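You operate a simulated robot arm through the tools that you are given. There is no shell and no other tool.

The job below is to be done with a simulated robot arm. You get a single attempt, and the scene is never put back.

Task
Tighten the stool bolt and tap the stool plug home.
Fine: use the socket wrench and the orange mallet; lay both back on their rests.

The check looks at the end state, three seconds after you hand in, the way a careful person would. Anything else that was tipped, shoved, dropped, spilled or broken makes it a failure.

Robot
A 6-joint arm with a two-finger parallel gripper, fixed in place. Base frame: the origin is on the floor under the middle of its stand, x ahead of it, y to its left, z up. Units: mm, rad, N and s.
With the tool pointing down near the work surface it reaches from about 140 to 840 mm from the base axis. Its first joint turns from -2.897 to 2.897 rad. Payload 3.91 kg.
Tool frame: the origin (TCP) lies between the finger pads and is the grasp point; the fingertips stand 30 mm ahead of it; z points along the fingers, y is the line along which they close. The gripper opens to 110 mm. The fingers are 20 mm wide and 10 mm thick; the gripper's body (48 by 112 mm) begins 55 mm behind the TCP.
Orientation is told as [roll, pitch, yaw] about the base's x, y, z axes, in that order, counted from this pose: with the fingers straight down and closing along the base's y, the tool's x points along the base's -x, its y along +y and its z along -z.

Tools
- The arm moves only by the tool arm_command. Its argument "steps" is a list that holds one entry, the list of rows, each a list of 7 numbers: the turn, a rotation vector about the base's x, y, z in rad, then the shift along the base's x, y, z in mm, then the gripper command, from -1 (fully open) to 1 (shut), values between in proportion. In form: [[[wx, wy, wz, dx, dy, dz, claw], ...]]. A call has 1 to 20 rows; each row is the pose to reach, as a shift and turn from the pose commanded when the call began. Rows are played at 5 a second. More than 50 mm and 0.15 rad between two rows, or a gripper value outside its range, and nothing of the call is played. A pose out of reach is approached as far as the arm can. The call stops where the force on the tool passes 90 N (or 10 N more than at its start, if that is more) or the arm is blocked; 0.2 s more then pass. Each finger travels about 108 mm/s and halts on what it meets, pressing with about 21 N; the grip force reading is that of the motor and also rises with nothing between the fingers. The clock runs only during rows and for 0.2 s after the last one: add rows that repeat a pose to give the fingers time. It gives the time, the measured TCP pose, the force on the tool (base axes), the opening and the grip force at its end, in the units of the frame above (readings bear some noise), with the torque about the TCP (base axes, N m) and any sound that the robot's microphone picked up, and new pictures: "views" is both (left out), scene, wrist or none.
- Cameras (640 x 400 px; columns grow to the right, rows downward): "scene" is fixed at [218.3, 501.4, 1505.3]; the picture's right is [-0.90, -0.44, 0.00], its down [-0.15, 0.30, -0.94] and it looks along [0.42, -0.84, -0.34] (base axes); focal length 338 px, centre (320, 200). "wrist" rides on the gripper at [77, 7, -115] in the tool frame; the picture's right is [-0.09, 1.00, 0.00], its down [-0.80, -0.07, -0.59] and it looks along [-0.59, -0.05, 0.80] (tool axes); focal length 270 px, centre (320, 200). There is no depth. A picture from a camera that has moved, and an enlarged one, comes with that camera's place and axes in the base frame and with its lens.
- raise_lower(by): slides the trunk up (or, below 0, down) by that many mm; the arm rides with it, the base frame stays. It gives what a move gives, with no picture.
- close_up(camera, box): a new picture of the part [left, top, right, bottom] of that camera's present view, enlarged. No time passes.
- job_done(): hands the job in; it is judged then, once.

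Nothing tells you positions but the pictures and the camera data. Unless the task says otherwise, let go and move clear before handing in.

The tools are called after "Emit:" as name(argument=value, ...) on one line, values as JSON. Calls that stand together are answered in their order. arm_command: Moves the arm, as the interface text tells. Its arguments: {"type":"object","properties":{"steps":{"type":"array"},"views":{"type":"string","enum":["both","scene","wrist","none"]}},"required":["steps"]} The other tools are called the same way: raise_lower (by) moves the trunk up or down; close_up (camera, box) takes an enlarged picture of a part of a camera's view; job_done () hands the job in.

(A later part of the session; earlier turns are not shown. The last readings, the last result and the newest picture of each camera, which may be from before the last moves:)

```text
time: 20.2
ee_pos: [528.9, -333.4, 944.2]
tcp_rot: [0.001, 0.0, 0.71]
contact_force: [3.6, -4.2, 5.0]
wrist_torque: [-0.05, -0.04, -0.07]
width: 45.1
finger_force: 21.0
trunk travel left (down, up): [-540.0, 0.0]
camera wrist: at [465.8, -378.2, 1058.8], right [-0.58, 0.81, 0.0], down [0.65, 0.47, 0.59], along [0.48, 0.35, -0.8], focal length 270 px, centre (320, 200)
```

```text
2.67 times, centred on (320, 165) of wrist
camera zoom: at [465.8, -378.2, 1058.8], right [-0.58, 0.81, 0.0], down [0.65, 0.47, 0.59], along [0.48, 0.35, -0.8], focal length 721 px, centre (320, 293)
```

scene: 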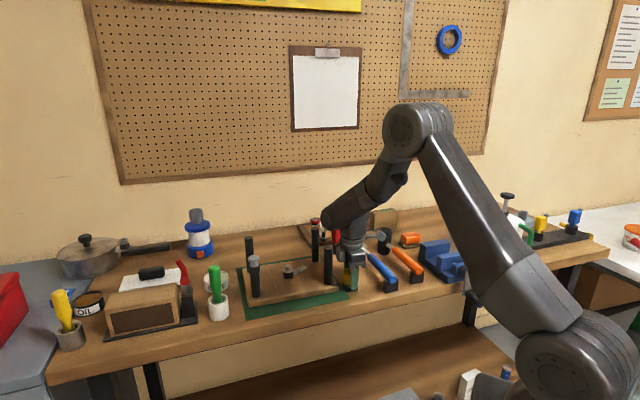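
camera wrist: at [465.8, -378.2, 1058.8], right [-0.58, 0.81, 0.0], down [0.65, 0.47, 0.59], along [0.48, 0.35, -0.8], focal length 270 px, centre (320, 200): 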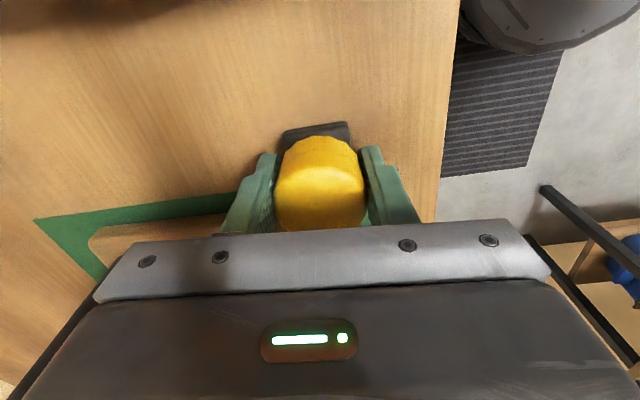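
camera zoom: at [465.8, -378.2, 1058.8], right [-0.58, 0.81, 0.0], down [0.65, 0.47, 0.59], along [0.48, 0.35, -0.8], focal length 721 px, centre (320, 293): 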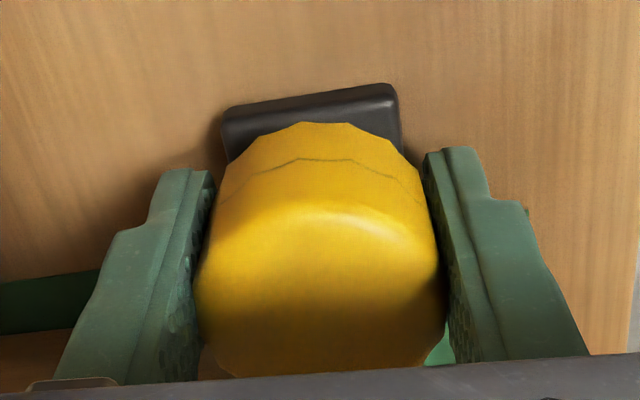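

The side load is about 5 N; I'll null it and pull up in 1.5 mm steps to about 6 mm.

Emit:
arm_command(steps=[[[0, 0, 0, 0.38, -0.42, 0, 1], [0, 0, 0, 0.38, -0.42, 0, 1], [0, 0, 0, 0.38, -0.42, 1.5, 1], [0, 0, 0, 0.38, -0.42, 3, 1], [0, 0, 0, 0.38, -0.42, 4.5, 1], [0, 0, 0, 0.38, -0.42, 6, 1]]], views="none")

Emit:
close_up(camera="wrist", box=[240, 90, 400, 240])

Emit:
close_up(camera="scene", box=[335, 265, 367, 295])

```text
time: 21.6
ee_pos: [529.0, -333.1, 948.3]
tcp_rot: [0.008, 0.0, 0.709]
contact_force: [-1.9, -4.4, -28.4]
wrist_torque: [-0.18, 0.03, -0.09]
width: 44.8
finger_force: 20.9
trunk travel left (down, up): [-540.0, 0.0]
```

```text
2.67 times, centred on (320, 165) of wrist
camera zoom: at [467.1, -378.3, 1061.6], right [-0.58, 0.81, 0.01], down [0.66, 0.47, 0.59], along [0.48, 0.35, -0.81], focal length 721 px, centre (320, 293)
```

zoom: 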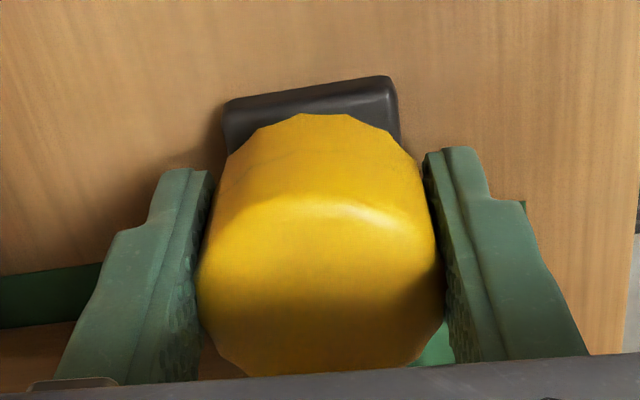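

```text
13.33 times, centred on (351, 280) of scene
camera zoom: at [218.3, 501.4, 1505.3], right [-0.9, -0.44, 0.0], down [-0.15, 0.3, -0.94], along [0.42, -0.84, -0.34], focal length 4510 px, centre (-93, -867)
```

zoom: 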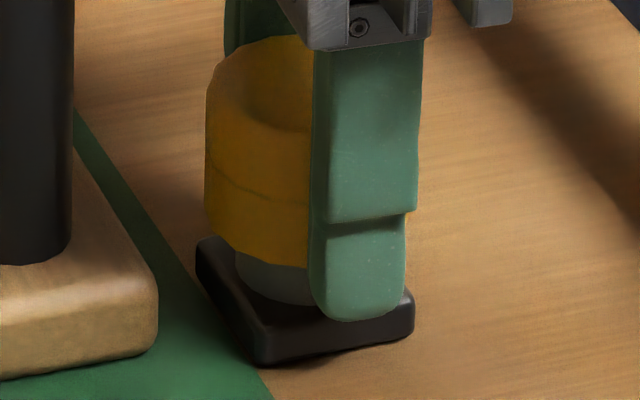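

It holds against nearly 30 N, so it's a fixed or captive item and not a tool that lifts off. I'll release it gently and go and inspect the red-handled driver instead.

Emit:
arm_command(steps=[[[0, 0, 0, 0, 0, -2, 1], [0, 0, 0, 0, 0, -3, 0.6], [0, 0, 0, 0, 0, -3, 0.2], [0, 0, 0, 0, 0, -3, -0.3], [0, 0, 0, 0, 0, -3, -0.4], [0, 0, 0, 0, 0, 20, -0.4], [0, 0, 0, 0, 0, 60, -0.4], [0, 0, 0, 0, 0, 100, -0.4], [0, 0, 0, 0, 0, 140, -0.4], [0, 0, 0, 0, 0, 140, -0.4]]])

Emit:
close_up(camera="wrist", box=[220, 20, 420, 220])

Emit:
close_up(camera="scene", box=[320, 210, 400, 300])

```text
time: 23.8
ee_pos: [527.6, -333.7, 1091.3]
tcp_rot: [0.0, 0.0, 0.711]
contact_force: [1.1, 0.4, 0.1]
wrist_torque: [0.01, -0.02, -0.04]
width: 76.8
finger_force: 0.0
trunk travel left (down, up): [-540.0, 0.0]
camera wrist: at [465.5, -377.5, 1205.3], right [-0.58, 0.81, 0.0], down [0.65, 0.47, 0.59], along [0.48, 0.35, -0.8], focal length 270 px, centre (320, 200)
```

scene: 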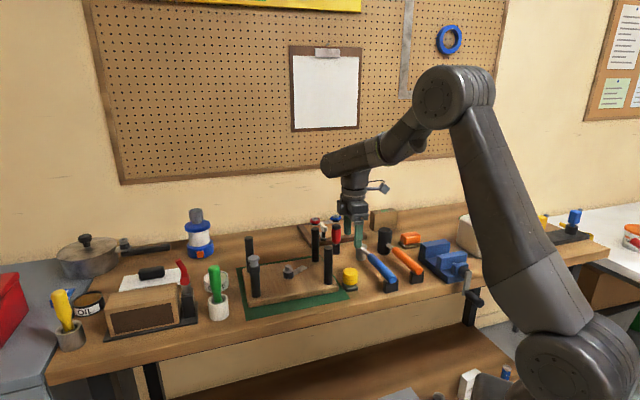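
wrist: 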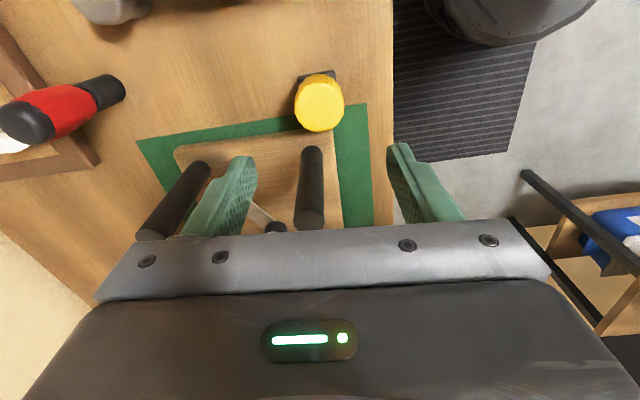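

```text
2.00 times, centred on (320, 120) of wrist
camera zoom: at [465.5, -377.5, 1205.3], right [-0.58, 0.81, 0.0], down [0.65, 0.47, 0.59], along [0.48, 0.35, -0.8], focal length 541 px, centre (320, 360)
```

zoom: 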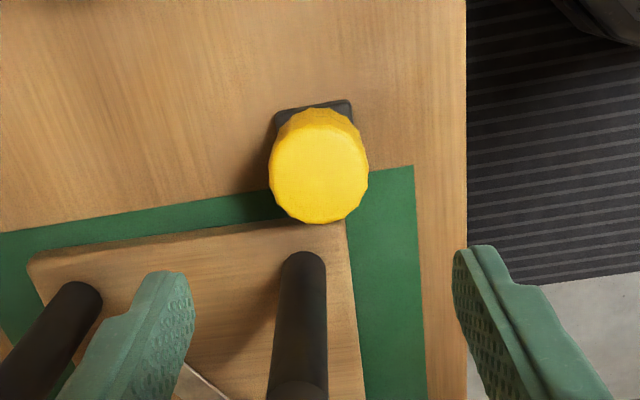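

```text
4.44 times, centred on (360, 255) of scene
camera zoom: at [218.3, 501.4, 1505.3], right [-0.9, -0.44, 0.0], down [-0.15, 0.3, -0.94], along [0.42, -0.84, -0.34], focal length 1503 px, centre (142, -44)
```

zoom: 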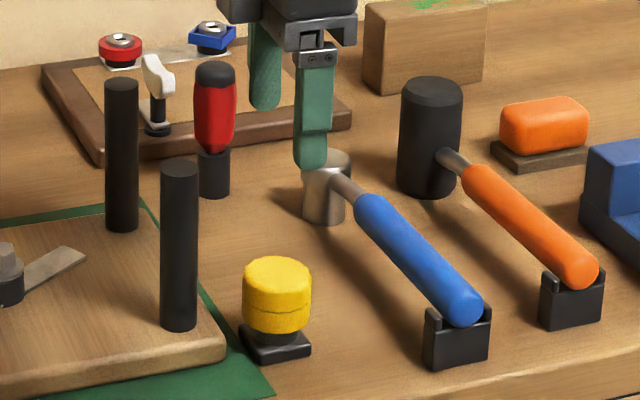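

Emit:
close_up(camera="wrist", box=[0, 60, 140, 160])

Emit:
close_up(camera="scene", box=[328, 236, 346, 256])

```text
4.00 times, centred on (70, 110) of wrist
camera zoom: at [465.5, -377.5, 1205.3], right [-0.58, 0.81, 0.0], down [0.65, 0.47, 0.59], along [0.48, 0.35, -0.8], focal length 1081 px, centre (1320, 560)
```

zoom: 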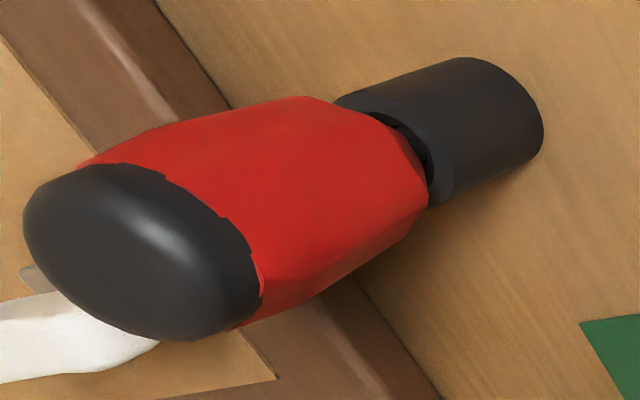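

```text
16.00 times, centred on (337, 246) of scene
camera zoom: at [218.3, 501.4, 1505.3], right [-0.9, -0.44, 0.0], down [-0.15, 0.3, -0.94], along [0.42, -0.84, -0.34], focal length 5412 px, centre (48, -536)
```

zoom: 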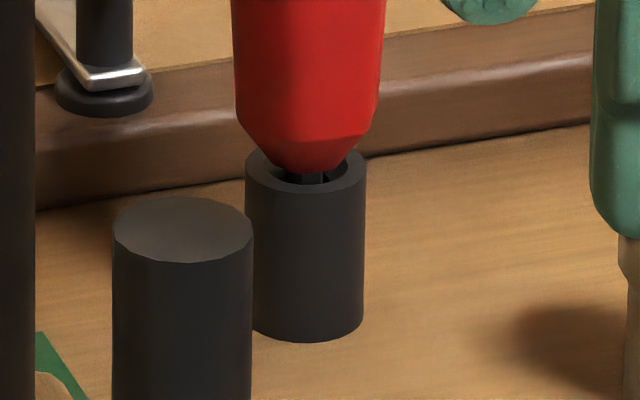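

The red tool is a thin-shaft screwdriver in a cup, while the yellow knob's 30 mm grey barrel matches the 18 mm hex bolt. So the yellow one is still the best candidate. It may be held by something that a small twist would show, so I'll regrip it and measure the torque for a slight turn.

Emit:
arm_command(steps=[[[0, 0, 0, 0.5, 0, -45, -0.4], [0, 0, 0, 0.5, 0, -90, -0.4], [0, 0, 0, 0.5, 0, -125, -0.4], [0, 0, 0, 0.5, 0, -144, -0.4], [0, 0, 0, 0.5, 0, -144, -0.4], [0, 0, 0, 0.5, 0, -144, 1], [0, 0, 0, 0.5, 0, -144, 1], [0, 0, 0, 0.5, 0, -144, 1], [0, 0, 0, 0.5, 0, -144, 1]]], views="wrist")

```text
time: 25.8
ee_pos: [529.1, -334.0, 946.9]
tcp_rot: [0.0, 0.0, 0.71]
contact_force: [2.5, -2.4, 0.1]
wrist_torque: [-0.02, -0.04, -0.05]
width: 44.7
finger_force: 20.6
trunk travel left (down, up): [-540.0, 0.0]
camera wrist: at [466.4, -377.9, 1060.5], right [-0.58, 0.81, 0.0], down [0.65, 0.47, 0.59], along [0.48, 0.35, -0.8], focal length 270 px, centre (320, 200)
```

wrist: 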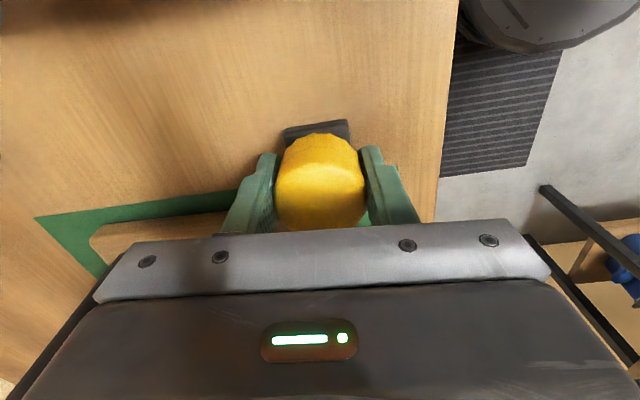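

Emit:
arm_command(steps=[[[0, 0, 0.03, 0.2, -0.2, 0, 1], [0, 0, 0.06, 0.2, -0.2, 0, 1], [0, 0, 0.06, 0.2, -0.2, 0, 1]]], views="none")

```text
time: 26.6
ee_pos: [529.0, -333.0, 947.1]
tcp_rot: [-0.001, 0.001, 0.77]
contact_force: [0.9, -2.0, 0.6]
wrist_torque: [-0.07, -0.02, -0.04]
width: 44.8
finger_force: 21.1
trunk travel left (down, up): [-540.0, 0.0]
```

The knob turns with almost no torque, so it may be held by a twist lock. I'll rotate it further anticlockwise, watching the torque, and then test a light upward pull.

Emit:
arm_command(steps=[[[0, 0, 0.1, 0, 0, 0, 1], [0, 0, 0.2, 0, 0, 0, 1], [0, 0, 0.3, 0, 0, 0, 1], [0, 0, 0.4, 0, 0, 0, 1], [0, 0, 0.4, 0, 0, 0, 1]]], views="wrist")

Emit:
close_up(camera="wrist", box=[240, 90, 400, 240])

```text
time: 27.8
ee_pos: [529.2, -333.5, 947.3]
tcp_rot: [0.001, -0.001, 1.171]
contact_force: [4.5, -7.1, 0.1]
wrist_torque: [-0.15, -0.11, 0.03]
width: 45.0
finger_force: 20.7
trunk travel left (down, up): [-540.0, 0.0]
camera wrist: at [493.6, -401.4, 1060.7], right [-0.88, 0.47, 0.0], down [0.38, 0.71, 0.59], along [0.28, 0.53, -0.8], focal length 270 px, centre (320, 200)
```

wrist: 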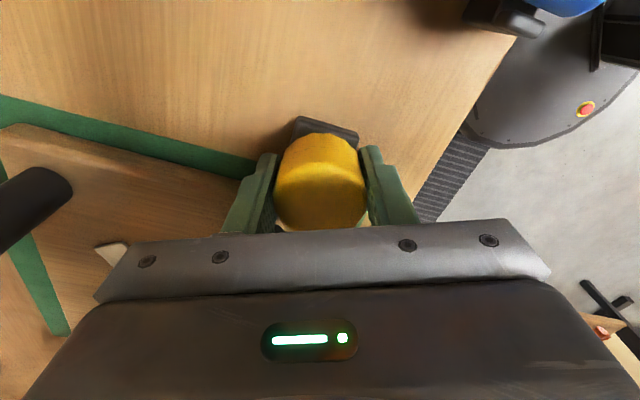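

```text
2.67 times, centred on (320, 165) of wrist
camera zoom: at [493.6, -401.4, 1060.7], right [-0.88, 0.47, 0.0], down [0.38, 0.71, 0.59], along [0.28, 0.53, -0.8], focal length 721 px, centre (320, 293)
```

zoom: 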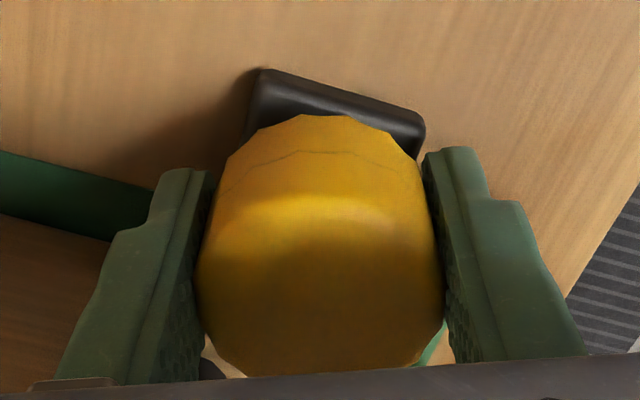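

It still turns freely after about 26°. I'll hold a light upward preload at this angle to see whether it has unlocked.

Emit:
arm_command(steps=[[[0, 0, 0, 0.4, -0.6, 0, 1], [0, 0, 0, 0.4, -0.6, 0.8, 1], [0, 0, 0, 0.4, -0.6, 0.8, 1]]], views="none")

```text
time: 28.6
ee_pos: [529.3, -334.0, 946.8]
tcp_rot: [0.003, 0.0, 1.168]
contact_force: [2.1, -2.5, -3.9]
wrist_torque: [-0.07, -0.06, -0.03]
width: 44.6
finger_force: 21.0
trunk travel left (down, up): [-540.0, 0.0]
```

Still captive. I'll continue the anticlockwise turn with that light preload.

Emit:
arm_command(steps=[[[0, 0, 0.12, 0, 0, 0, 1], [0, 0, 0.24, 0, 0, 0.3, 1], [0, 0, 0.36, 0, 0, 0.3, 1], [0, 0, 0.48, 0, 0, 0.5, 1], [0, 0, 0.6, 0, 0, 0.5, 1], [0, 0, 0.72, 0, 0, 0.5, 1], [0, 0, 0.84, 0, 0, 0.5, 1], [0, 0, 0.84, 0, 0, 0.5, 1]]], views="wrist")

```text
time: 30.4
ee_pos: [529.7, -334.7, 948.7]
tcp_rot: [-0.001, 0.001, 2.011]
contact_force: [2.2, -1.2, 0.8]
wrist_torque: [0.0, -0.08, -0.01]
width: 44.9
finger_force: 20.9
trunk travel left (down, up): [-540.0, 0.0]
camera wrist: at [556.9, -406.1, 1061.9], right [-0.94, -0.34, 0.0], down [-0.28, 0.75, 0.59], along [-0.21, 0.56, -0.8], focal length 270 px, centre (320, 200)
```

wrist: 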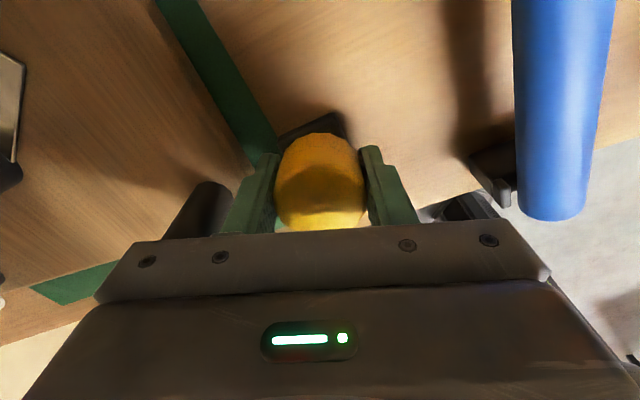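

The downward resistance has dropped to zero, so it may have unlocked. I'll pull up a few more mm to test.

Emit:
arm_command(steps=[[[0, 0, 0, 0, 0, 1, 1], [0, 0, 0, 0, 0, 2, 1], [0, 0, 0, 0, 0, 3, 1], [0, 0, 0, 0, 0, 3, 1]]], views="none")

Emit:
close_up(camera="scene", box=[335, 262, 367, 292])

```text
time: 31.4
ee_pos: [530.2, -334.0, 951.3]
tcp_rot: [0.001, 0.0, 2.008]
contact_force: [1.3, 0.2, -0.8]
wrist_torque: [0.03, 0.0, 0.0]
width: 44.6
finger_force: 20.6
trunk travel left (down, up): [-540.0, 0.0]
```

```text
13.33 times, centred on (351, 277) of scene
camera zoom: at [218.3, 501.4, 1505.3], right [-0.9, -0.44, 0.0], down [-0.15, 0.3, -0.94], along [0.42, -0.84, -0.34], focal length 4510 px, centre (-93, -827)
```

zoom: 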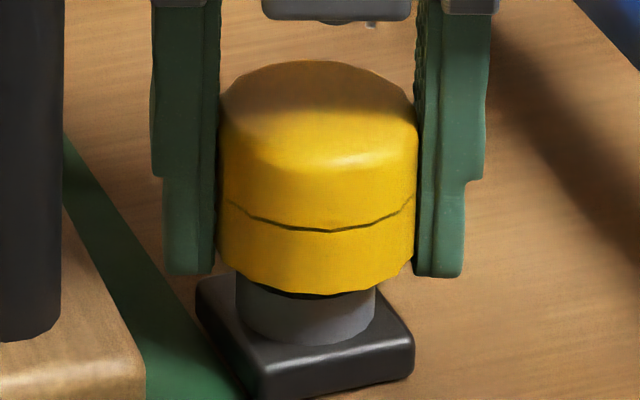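

Turning it anticlockwise released a twist lock: the yellow part is rising out of the grey collar with a dark part beneath it. I'll lift it slowly to see what it is.

Emit:
arm_command(steps=[[[0, 0, 0, 0, 0, 4, 1], [0, 0, 0, 0, 0, 8, 1], [0, 0, 0, 0, 0, 12, 1], [0, 0, 0, 0, 0, 16, 1], [0, 0, 0, 0, 0, 16, 1]]], views="none")

Emit:
close_up(camera="scene", box=[335, 262, 367, 292])

```text
time: 32.6
ee_pos: [530.1, -334.1, 967.4]
tcp_rot: [0.001, 0.001, 2.009]
contact_force: [-0.4, 0.7, 1.0]
wrist_torque: [0.01, 0.02, 0.01]
width: 44.7
finger_force: 21.1
trunk travel left (down, up): [-540.0, 0.0]
```

```text
13.33 times, centred on (351, 277) of scene
camera zoom: at [218.3, 501.4, 1505.3], right [-0.9, -0.44, 0.0], down [-0.15, 0.3, -0.94], along [0.42, -0.84, -0.34], focal length 4510 px, centre (-93, -827)
```

zoom: 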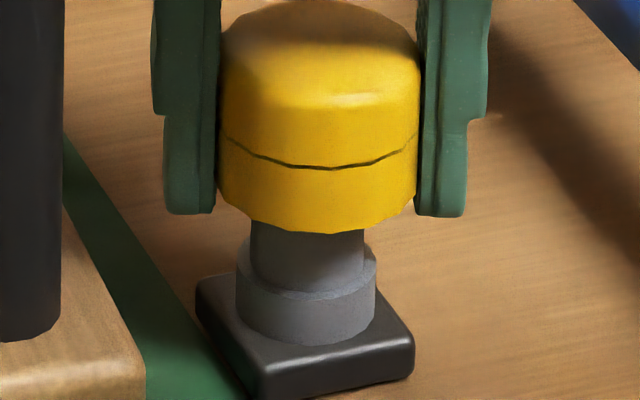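

It is the socket wrench: a grey socket sliding out of a twist-lock collar. I'll lift it clear and inspect it.

Emit:
arm_command(steps=[[[0, 0, 0, 0, 0, 10, 1], [0, 0, 0, 0, 0, 25, 1], [0, 0, 0, 0, 0, 50, 1], [0, 0, 0, 0, 0, 90, 1], [0, 0, 0, 0, 0, 130, 1], [0, 0, 0, 0, 0, 130, 1]]])

Emit:
close_up(camera="scene", box=[325, 215, 385, 295])

```text
time: 34.0
ee_pos: [530.5, -334.0, 1098.5]
tcp_rot: [-0.001, -0.001, 2.009]
contact_force: [-0.6, -0.1, 0.1]
wrist_torque: [-0.01, -0.01, 0.0]
width: 44.8
finger_force: 20.9
trunk travel left (down, up): [-540.0, 0.0]
camera wrist: at [558.1, -406.0, 1211.8], right [-0.94, -0.34, 0.0], down [-0.28, 0.76, 0.59], along [-0.2, 0.56, -0.8], focal length 270 px, centre (320, 200)
```

scene: 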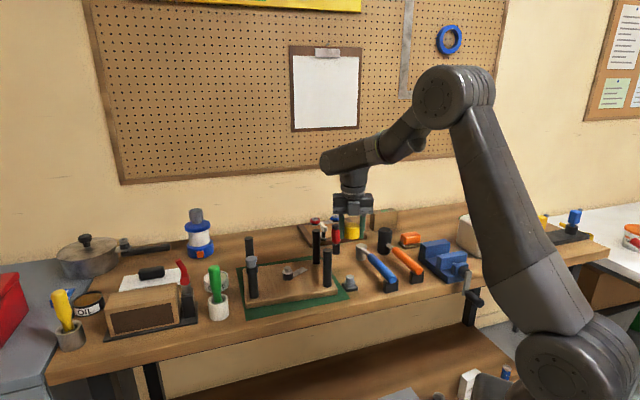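
wrist: 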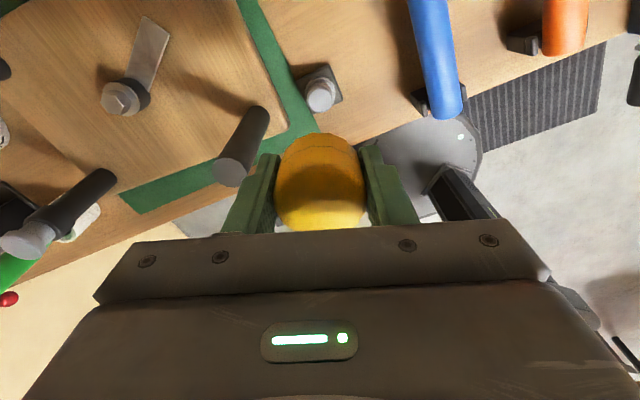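

```text
5.00 times, centred on (355, 255) of scene
camera zoom: at [218.3, 501.4, 1505.3], right [-0.9, -0.44, 0.0], down [-0.15, 0.3, -0.94], along [0.42, -0.84, -0.34], focal length 1691 px, centre (145, -75)
```

zoom: 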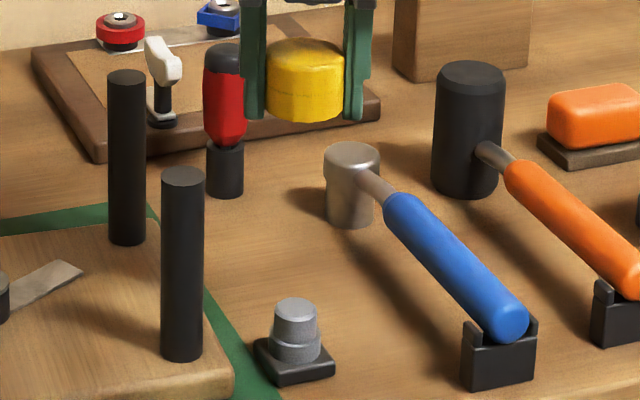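

The yellow part came off a grey stepped post, which stays on the black base. I'll look closely at that post and at the underside of what I'm holding.

Emit:
close_up(camera="scene", box=[338, 268, 364, 296])

Emit:
close_up(camera="scene", box=[334, 218, 374, 244])

Emit:
close_up(camera="wrist", box=[270, 40, 370, 140])

Emit:
close_up(camera="wrist", box=[60, 0, 200, 130])

```text
14.29 times, centred on (351, 282) of scene
camera zoom: at [218.3, 501.4, 1505.3], right [-0.9, -0.44, 0.0], down [-0.15, 0.3, -0.94], along [0.42, -0.84, -0.34], focal length 4832 px, centre (-123, -971)
```

zoom: 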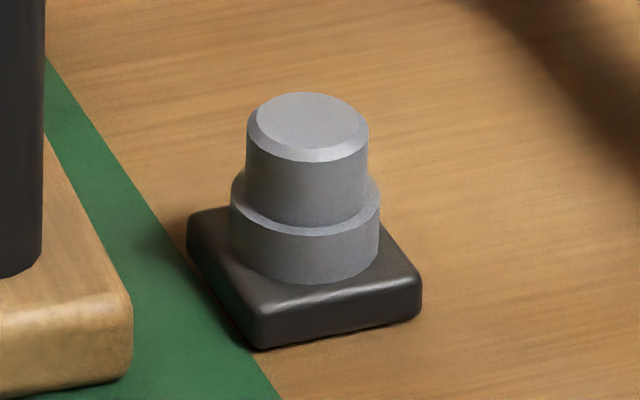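

```text
15.38 times, centred on (354, 231) of scene
camera zoom: at [218.3, 501.4, 1505.3], right [-0.9, -0.44, 0.0], down [-0.15, 0.3, -0.94], along [0.42, -0.84, -0.34], focal length 5204 px, centre (-203, -277)
```

zoom: 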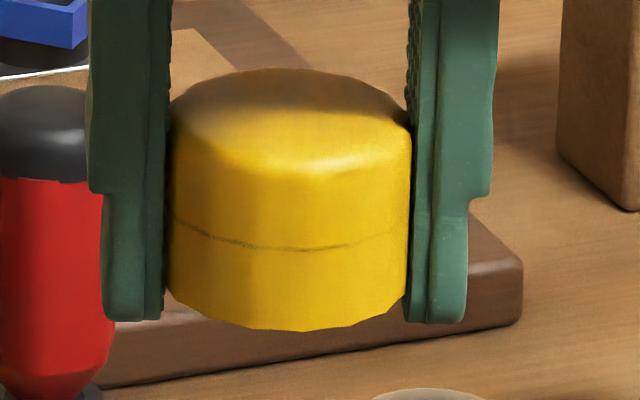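

```text
4.00 times, centred on (320, 90) of wrist
camera zoom: at [558.1, -406.0, 1211.8], right [-0.94, -0.34, 0.0], down [-0.28, 0.76, 0.59], along [-0.2, 0.56, -0.8], focal length 1081 px, centre (320, 640)
```

zoom: 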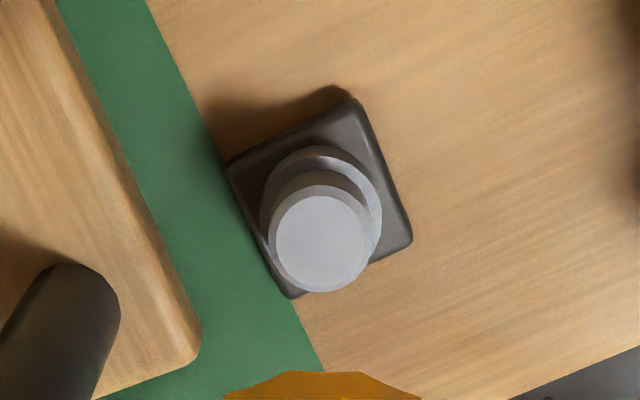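

```text
3.08 times, centred on (130, 65) of wrist
camera zoom: at [558.1, -406.0, 1211.8], right [-0.94, -0.34, 0.0], down [-0.28, 0.76, 0.59], along [-0.2, 0.56, -0.8], focal length 832 px, centre (905, 615)
```

zoom: 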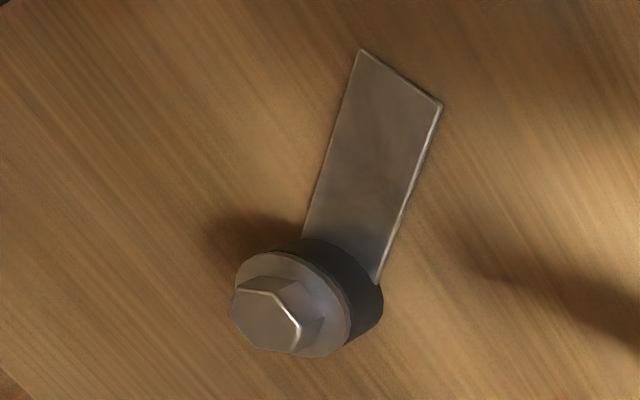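

The knob's underside is hidden from above. I'll rise, draw back and tilt the tool towards the scene camera to confirm there's a hex socket underneath.

Emit:
arm_command(steps=[[[0, 0, 0, -15, 15, 30, 1], [0, 0, 0, -30, 30, 60, 1], [0, 0, 0, -45, 45, 90, 1], [0, 0, 0, -60, 60, 120, 1], [0.13, 0, 0, -70, 70, 130, 1], [0.26, 0, 0, -80, 80, 140, 1], [0.39, 0, 0, -80, 80, 150, 1], [0.52, 0, 0, -80, 80, 160, 1], [0.65, 0, 0, -80, 80, 160, 1], [0.78, 0, 0, -80, 80, 160, 1], [0.9, 0, 0, -80, 80, 160, 1], [0.9, 0, 0, -80, 80, 160, 1]]], views="scene")

```text
time: 36.6
ee_pos: [449.4, -238.8, 1239.9]
tcp_rot: [-0.494, -0.782, 2.215]
contact_force: [-0.3, 0.0, -0.3]
wrist_torque: [0.02, 0.0, 0.04]
width: 44.7
finger_force: 21.6
out of reach, approached as far as the arm can: row 11, 12
trunk travel left (down, up): [-540.0, 0.0]
```

scene: 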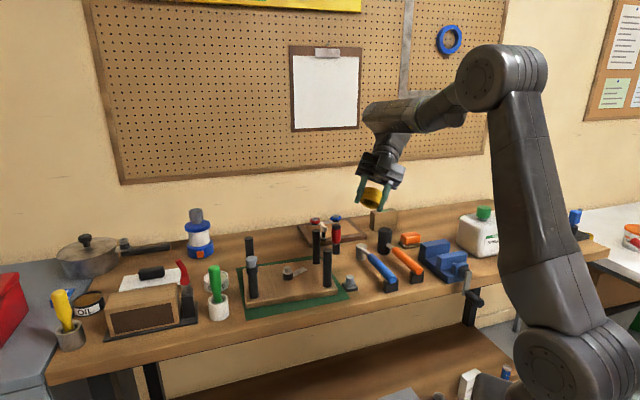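

Emit:
close_up(camera="scene", box=[345, 175, 405, 220])

```text
8.89 times, centred on (375, 198) of scene
camera zoom: at [218.3, 501.4, 1505.3], right [-0.9, -0.44, 0.0], down [-0.15, 0.3, -0.94], along [0.42, -0.84, -0.34], focal length 3007 px, centre (-169, 222)
```

zoom: 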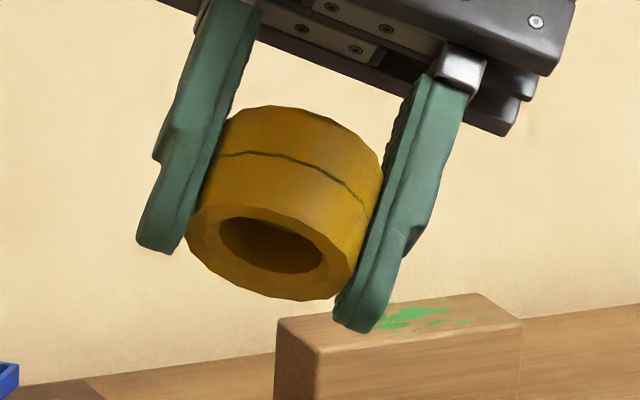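

The underside shows an opening. I'll zoom in as far as possible to see whether it's hexagonal.

Emit:
close_up(camera="scene", box=[360, 195, 384, 211])

```text
16.00 times, centred on (372, 203) of scene
camera zoom: at [218.3, 501.4, 1505.3], right [-0.9, -0.44, 0.0], down [-0.15, 0.3, -0.94], along [0.42, -0.84, -0.34], focal length 5412 px, centre (-512, 152)
```

zoom: 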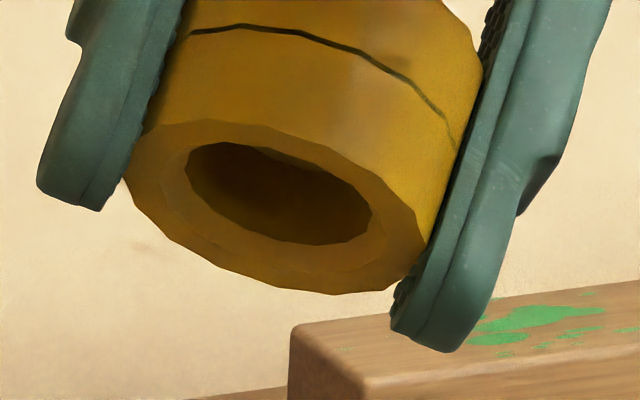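

The opening is a plain round bore, so the yellow piece is only a twist-lock cap and not the socket wrench. I'll put it back as it was, but first I'll study the other candidates from here.

Emit:
close_up(camera="scene", box=[200, 260, 236, 325])

Emit:
close_up(camera="scene", box=[165, 255, 205, 330])

Emit:
close_up(camera="scene", box=[395, 225, 480, 310])

Emit:
close_up(camera="scene", box=[325, 210, 350, 255])

Emit:
close_up(camera="scene", box=[400, 0, 480, 110])

Emit:
close_up(camera="scene", box=[180, 200, 220, 260])

```text
6.15 times, centred on (218, 292) of scene
camera zoom: at [218.3, 501.4, 1505.3], right [-0.9, -0.44, 0.0], down [-0.15, 0.3, -0.94], along [0.42, -0.84, -0.34], focal length 2082 px, centre (948, -369)
```

zoom: 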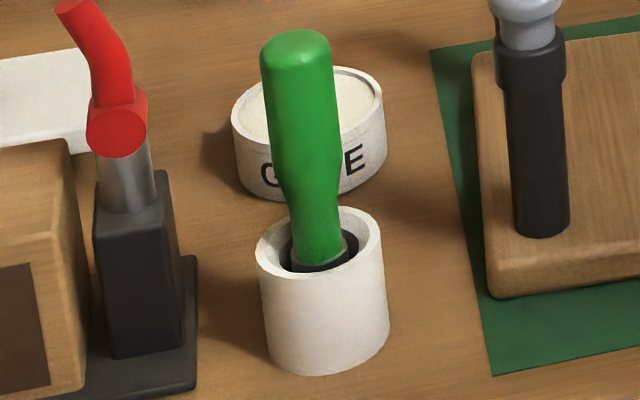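

```text
5.33 times, centred on (185, 292) of scene
camera zoom: at [218.3, 501.4, 1505.3], right [-0.9, -0.44, 0.0], down [-0.15, 0.3, -0.94], along [0.42, -0.84, -0.34], focal length 1804 px, centre (1040, -293)
```

zoom: 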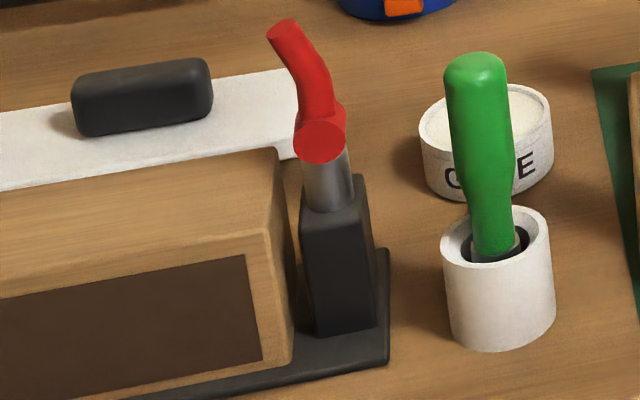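

```text
4.71 times, centred on (438, 268) of scene
camera zoom: at [218.3, 501.4, 1505.3], right [-0.9, -0.44, 0.0], down [-0.15, 0.3, -0.94], along [0.42, -0.84, -0.34], focal length 1592 px, centre (-233, -118)
```

zoom: 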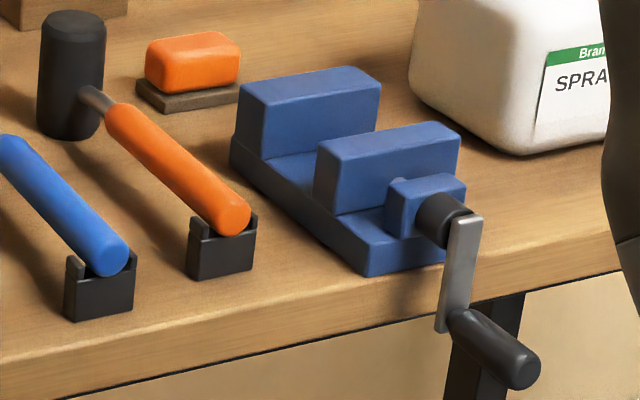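

```text
8.89 times, centred on (338, 232) of scene
camera zoom: at [218.3, 501.4, 1505.3], right [-0.9, -0.44, 0.0], down [-0.15, 0.3, -0.94], along [0.42, -0.84, -0.34], focal length 3007 px, centre (164, -89)
```

zoom: 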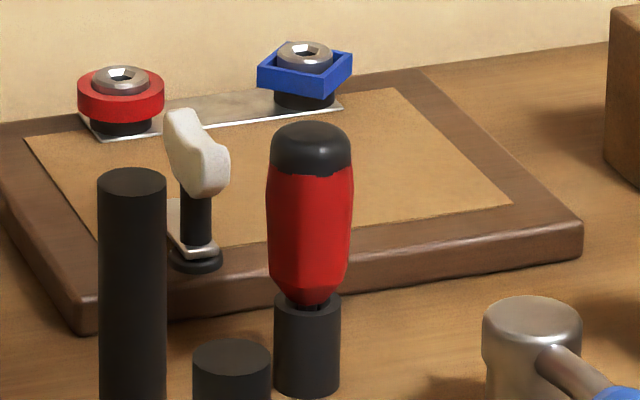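

```text
3.64 times, centred on (440, 55) of scene
camera zoom: at [218.3, 501.4, 1505.3], right [-0.9, -0.44, 0.0], down [-0.15, 0.3, -0.94], along [0.42, -0.84, -0.34], focal length 1230 px, centre (-116, 727)
```

zoom: 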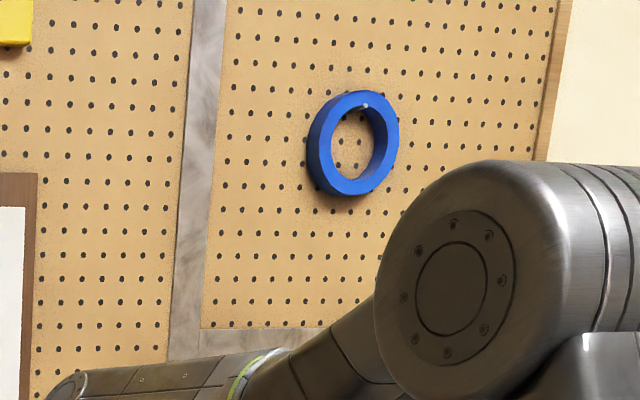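

```text
6.67 times, centred on (200, 230) of scene
camera zoom: at [218.3, 501.4, 1505.3], right [-0.9, -0.44, 0.0], down [-0.15, 0.3, -0.94], along [0.42, -0.84, -0.34], focal length 2255 px, centre (1120, 0)
```

zoom: 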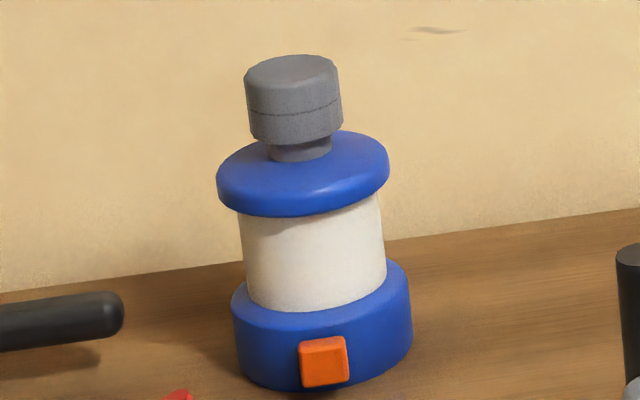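

Key insight: the blue tool is not a hammer. Its steel head is stepped (a ratchet head with a socket pointing down), so it is probably the socket wrench lying on its U-rest. I'll zoom in to verify that before returning the yellow cap.

Emit:
close_up(camera="scene", box=[350, 235, 382, 262])

Emit:
close_up(camera="scene", box=[350, 230, 410, 300])

```text
14.81 times, centred on (366, 248) of scene
camera zoom: at [218.3, 501.4, 1505.3], right [-0.9, -0.44, 0.0], down [-0.15, 0.3, -0.94], along [0.42, -0.84, -0.34], focal length 5011 px, centre (-362, -518)
```

zoom: 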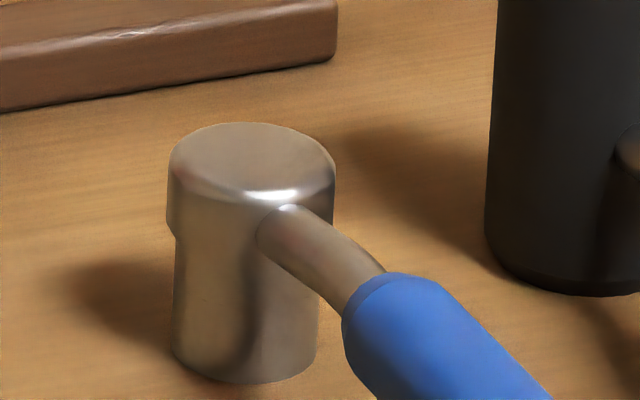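

```text
5.71 times, centred on (380, 265) of scene
camera zoom: at [218.3, 501.4, 1505.3], right [-0.9, -0.44, 0.0], down [-0.15, 0.3, -0.94], along [0.42, -0.84, -0.34], focal length 1933 px, centre (-23, -171)
```

zoom: 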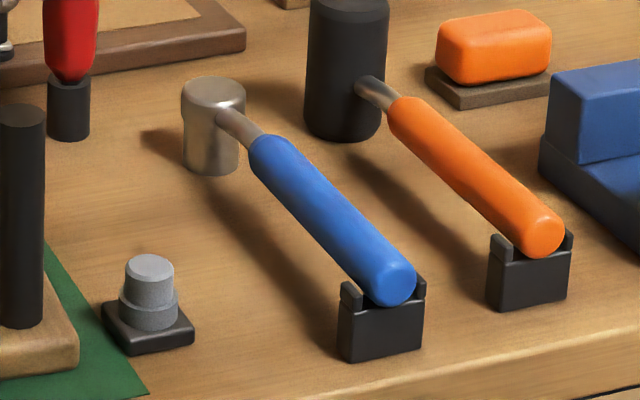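

Confirmed: the blue-handled tool is the socket wrench, with a ratchet head over a deep socket. I'll now bring the yellow cap upright and return it to its post.

Emit:
arm_command(steps=[[[-0.12, 0, 0, 0, 0, 0, 1], [-0.24, 0, 0, 0, 0, 0, 1], [-0.36, 0, 0, 0, 0, 0, 1], [-0.48, 0, 0, 0, 0, 0, 1], [-0.6, 0, 0, 0, 0, 0, 1], [-0.72, 0, 0, 0, 0, 0, 1], [-0.84, 0, 0, 0, 0, 0, 1], [-0.9, 0, 0, 0, 0, 0, 1], [-0.9, 0, 0, 0, 0, 0, 1]]], views="none")

```text
time: 38.6
ee_pos: [449.5, -241.4, 1240.2]
tcp_rot: [0.0, 0.002, 2.009]
contact_force: [0.5, -0.9, -0.2]
wrist_torque: [-0.01, 0.01, -0.04]
width: 44.5
finger_force: 21.4
trunk travel left (down, up): [-540.0, 0.0]
```

Emit:
arm_command(steps=[[[0, 0, 0, 30, -35, 0, 1], [0, 0, 0, 60, -69, -10, 1], [0, 0, 0, 80.5, -92.8, -40, 1], [0, 0, 0, 80.5, -92.8, -85, 1], [0, 0, 0, 80.5, -92.8, -130, 1], [0, 0, 0, 80.5, -92.8, -175, 1], [0, 0, 0, 80.5, -92.8, -220, 1], [0, 0, 0, 80.5, -92.8, -250, 1], [0, 0, 0, 80.5, -92.8, -250, 1]]], views="wrist")

Emit:
close_up(camera="scene", box=[330, 250, 375, 295])

```text
time: 40.6
ee_pos: [530.3, -331.2, 988.9]
tcp_rot: [0.001, 0.001, 2.009]
contact_force: [0.7, -0.8, -0.1]
wrist_torque: [0.01, 0.0, -0.01]
width: 44.5
finger_force: 20.9
trunk travel left (down, up): [-540.0, 0.0]
camera wrist: at [556.1, -403.2, 1103.3], right [-0.94, -0.34, 0.0], down [-0.28, 0.76, 0.59], along [-0.2, 0.56, -0.8], focal length 270 px, centre (320, 200)
```

wrist: 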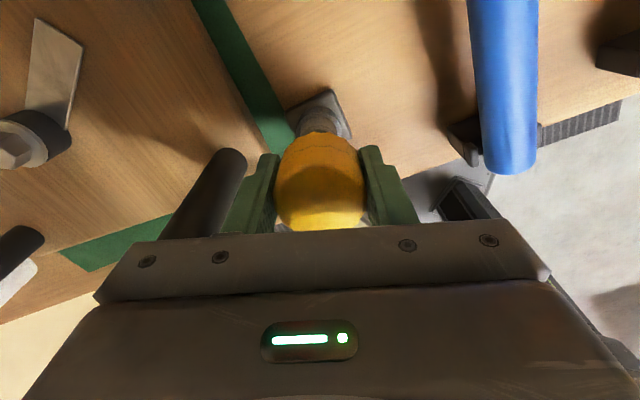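

```text
8.89 times, centred on (352, 272) of scene
camera zoom: at [218.3, 501.4, 1505.3], right [-0.9, -0.44, 0.0], down [-0.15, 0.3, -0.94], along [0.42, -0.84, -0.34], focal length 3007 px, centre (31, -444)
```

zoom: 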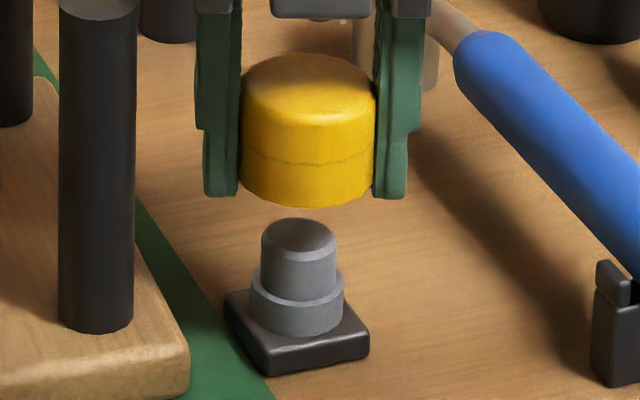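

I'm just above the post; the reading says I'm about 3 mm off in y relative to where it came free. I'll correct this and lower gently until it seats.

Emit:
arm_command(steps=[[[0, 0, 0, 0, -2.9, 0, 1], [0, 0, 0, 0, -2.9, 0, 1], [0, 0, 0, 0, -2.9, -8, 1], [0, 0, 0, 0, -2.9, -8, 1]]], views="none")

Emit:
close_up(camera="scene", box=[330, 250, 375, 295])

```text
time: 41.6
ee_pos: [529.3, -335.9, 981.1]
tcp_rot: [0.002, 0.0, 2.009]
contact_force: [0.9, -0.8, -0.2]
wrist_torque: [0.01, -0.01, 0.0]
width: 44.7
finger_force: 21.3
trunk travel left (down, up): [-540.0, 0.0]
```

```text
8.89 times, centred on (352, 272) of scene
camera zoom: at [218.3, 501.4, 1505.3], right [-0.9, -0.44, 0.0], down [-0.15, 0.3, -0.94], along [0.42, -0.84, -0.34], focal length 3007 px, centre (31, -444)
```

zoom: 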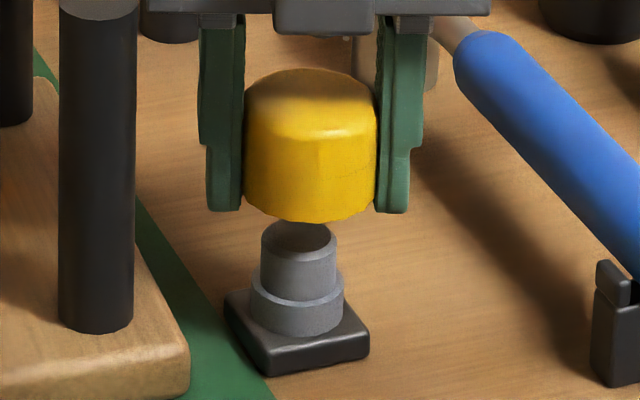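

Emit:
arm_command(steps=[[[0, 0, 0, 0.3, 1, -5, 1], [0, 0, 0, 0.3, 1, -10, 1], [0, 0, 0, 0.3, 1, -14, 1], [0, 0, 0, 0.3, 1, -14, 1]]], views="none")

Emit:
close_up(camera="scene", box=[330, 250, 375, 295])

```text
time: 42.6
ee_pos: [530.5, -334.7, 967.5]
tcp_rot: [-0.001, 0.0, 2.008]
contact_force: [-0.8, 0.3, -0.3]
wrist_torque: [0.01, -0.04, 0.01]
width: 44.6
finger_force: 20.9
trunk travel left (down, up): [-540.0, 0.0]
```

```text
8.89 times, centred on (352, 272) of scene
camera zoom: at [218.3, 501.4, 1505.3], right [-0.9, -0.44, 0.0], down [-0.15, 0.3, -0.94], along [0.42, -0.84, -0.34], focal length 3007 px, centre (31, -444)
```

zoom: 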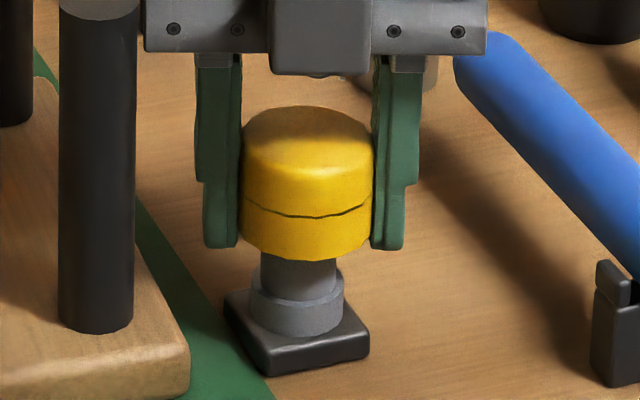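

Emit:
arm_command(steps=[[[0, 0, 0, -0.2, 0.3, -5, 1], [0, 0, 0, -0.2, 0.3, -10, 1], [0, 0, 0, -0.2, 0.3, -14, 1], [0, 0, 0, -0.2, 0.3, -16, 1], [0, 0, 0, -0.2, 0.3, -16, 1]]], views="none")

Emit:
close_up(camera="scene", box=[330, 250, 375, 295])

```text
time: 43.8
ee_pos: [530.5, -333.9, 951.8]
tcp_rot: [-0.001, 0.001, 2.009]
contact_force: [0.0, 0.3, 0.1]
wrist_torque: [0.0, -0.01, -0.03]
width: 44.7
finger_force: 20.9
trunk travel left (down, up): [-540.0, 0.0]
```

```text
8.89 times, centred on (352, 272) of scene
camera zoom: at [218.3, 501.4, 1505.3], right [-0.9, -0.44, 0.0], down [-0.15, 0.3, -0.94], along [0.42, -0.84, -0.34], focal length 3007 px, centre (31, -444)
```

zoom: 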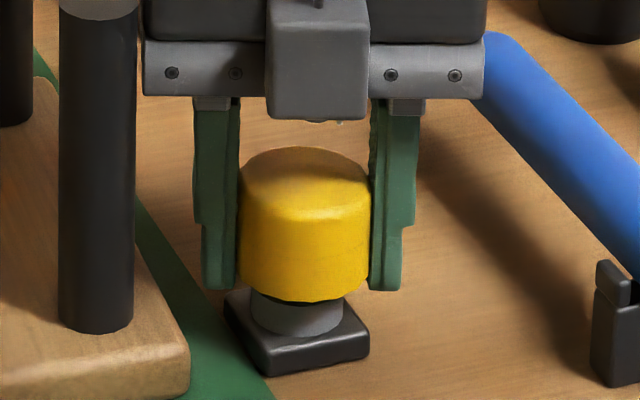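

Emit:
arm_command(steps=[[[0, 0, 0, -0.2, -0.1, -1, 1], [0, 0, 0, -0.2, -0.1, -2, 1], [0, 0, 0, -0.2, -0.1, -3, 1], [0, 0, 0, -0.2, -0.1, -4, 1], [0, 0, 0, -0.2, -0.1, -4, 1]]], views="none")

```text
time: 45.0
ee_pos: [530.5, -333.8, 946.6]
tcp_rot: [0.0, 0.0, 2.009]
contact_force: [-0.6, -0.8, 0.8]
wrist_torque: [0.02, 0.01, 0.01]
width: 44.6
finger_force: 21.2
trunk travel left (down, up): [-540.0, 0.0]
```

The cap is back at its original height with no resistance. I'll rotate it clockwise back to its original angle to lock it.

Emit:
arm_command(steps=[[[0, 0, -0.14, 0, 0, -0.4, 1], [0, 0, -0.28, -0.1, 0, -0.4, 1], [0, 0, -0.42, -0.2, 0, -0.4, 1], [0, 0, -0.56, -0.3, 0, -0.4, 1], [0, 0, -0.7, -0.4, 0, -0.4, 1], [0, 0, -0.84, -0.5, 0, -0.4, 1], [0, 0, -0.98, -0.7, 0, -0.4, 1], [0, 0, -1.12, -0.8, 0, -0.4, 1], [0, 0, -1.26, -0.9, 0, -0.4, 1], [0, 0, -1.3, -1, 0, -0.4, 1], [0, 0, -1.3, -1, 0, -0.4, 1]]], views="none")

```text
time: 47.4
ee_pos: [529.1, -333.5, 947.2]
tcp_rot: [0.001, -0.001, 0.709]
contact_force: [-8.2, 7.2, -3.4]
wrist_torque: [0.18, 0.23, 0.02]
width: 44.7
finger_force: 21.4
trunk travel left (down, up): [-540.0, 0.0]
```

Emit:
arm_command(steps=[[[0, 0, 0, -0.8, 0.7, 0, 1], [0, 0, 0, -0.8, 0.7, 0, 1]]], views="none")

```text
time: 48.0
ee_pos: [528.8, -333.4, 946.9]
tcp_rot: [-0.001, 0.0, 0.71]
contact_force: [-5.1, 7.2, -3.2]
wrist_torque: [0.16, 0.15, 0.01]
width: 44.4
finger_force: 21.4
trunk travel left (down, up): [-540.0, 0.0]
```

Emit:
arm_command(steps=[[[0, 0, 0, -0.4, 0.9, -0.6, 1], [0, 0, 0, -0.4, 0.9, -0.6, 1]]], views="none")

```text
time: 48.6
ee_pos: [527.1, -333.3, 947.3]
tcp_rot: [-0.002, -0.001, 0.71]
contact_force: [-1.0, 2.4, 0.9]
wrist_torque: [0.11, 0.04, 0.03]
width: 44.5
finger_force: 21.0
trunk travel left (down, up): [-540.0, 0.0]
```

Side loads are now low. I'll pull up about 1.5 mm to confirm that the cap is locked again.

Emit:
arm_command(steps=[[[0, 0, 0, -0.1, 0.2, 0.8, 1], [0, 0, 0, -0.1, 0.2, 1.6, 1], [0, 0, 0, -0.1, 0.2, 1.6, 1]]], views="none")

```text
time: 49.4
ee_pos: [527.4, -333.3, 947.6]
tcp_rot: [0.0, -0.001, 0.71]
contact_force: [3.2, -0.8, -5.4]
wrist_torque: [0.01, -0.01, -0.05]
width: 44.6
finger_force: 20.9
trunk travel left (down, up): [-540.0, 0.0]
```

It's captive again, so the cap is restored to its original state. I'll release it and rise.

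Emit:
arm_command(steps=[[[0, 0, 0, 0, 0, -1.6, 1], [0, 0, 0, 0, 0, -1.6, 0.5], [0, 0, 0, 0, 0, -1.6, 0], [0, 0, 0, 0, 0, -1.6, -0.4], [0, 0, 0, 0, 0, -1.6, -0.4], [0, 0, 0, 0, 0, 20, -0.4], [0, 0, 0, 0, 0, 60, -0.4], [0, 0, 0, 0, 0, 105, -0.4], [0, 0, 0, 0, 0, 150, -0.4], [0, 0, 0, 0, 0, 150, -0.4]]])

Emit:
close_up(camera="scene", box=[330, 250, 375, 295])

```text
time: 51.6
ee_pos: [527.4, -333.7, 1098.3]
tcp_rot: [-0.001, 0.0, 0.711]
contact_force: [-0.2, -0.3, -0.1]
wrist_torque: [-0.01, -0.02, -0.05]
width: 77.0
finger_force: 0.1
trunk travel left (down, up): [-540.0, 0.0]
camera wrist: at [464.9, -376.7, 1211.2], right [-0.58, 0.81, 0.0], down [0.65, 0.47, 0.59], along [0.48, 0.35, -0.8], focal length 270 px, centre (320, 200)
```

scene: 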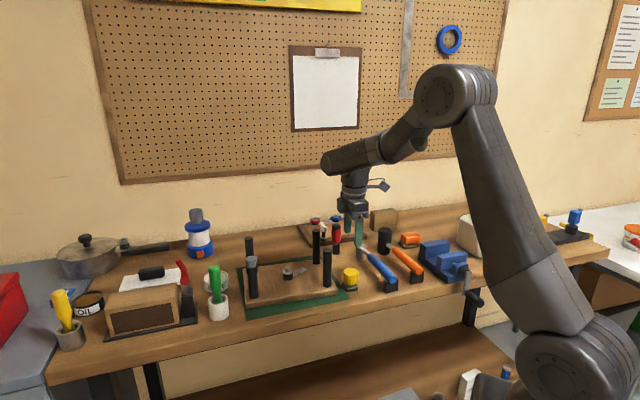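
wrist: 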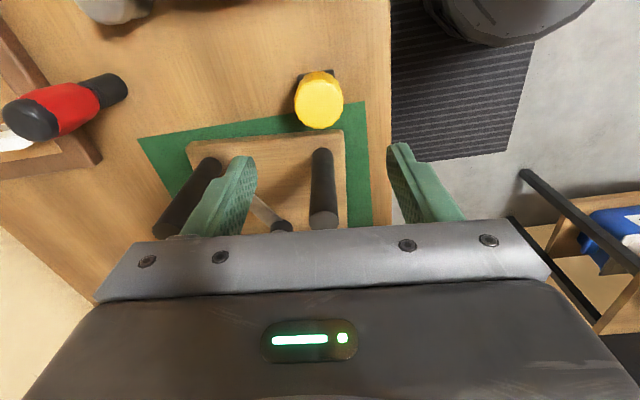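

```text
8.89 times, centred on (352, 272) of scene
camera zoom: at [218.3, 501.4, 1505.3], right [-0.9, -0.44, 0.0], down [-0.15, 0.3, -0.94], along [0.42, -0.84, -0.34], focal length 3007 px, centre (31, -444)
```

zoom: 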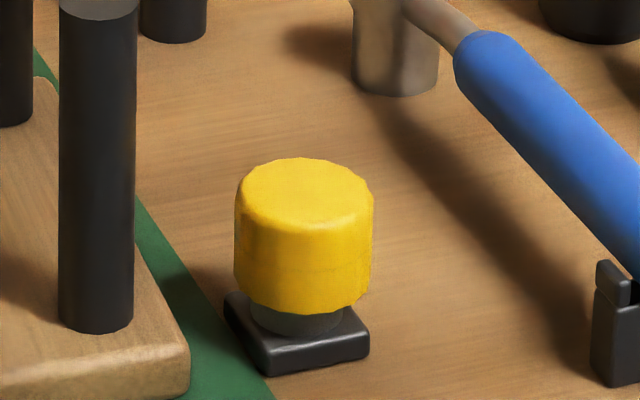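

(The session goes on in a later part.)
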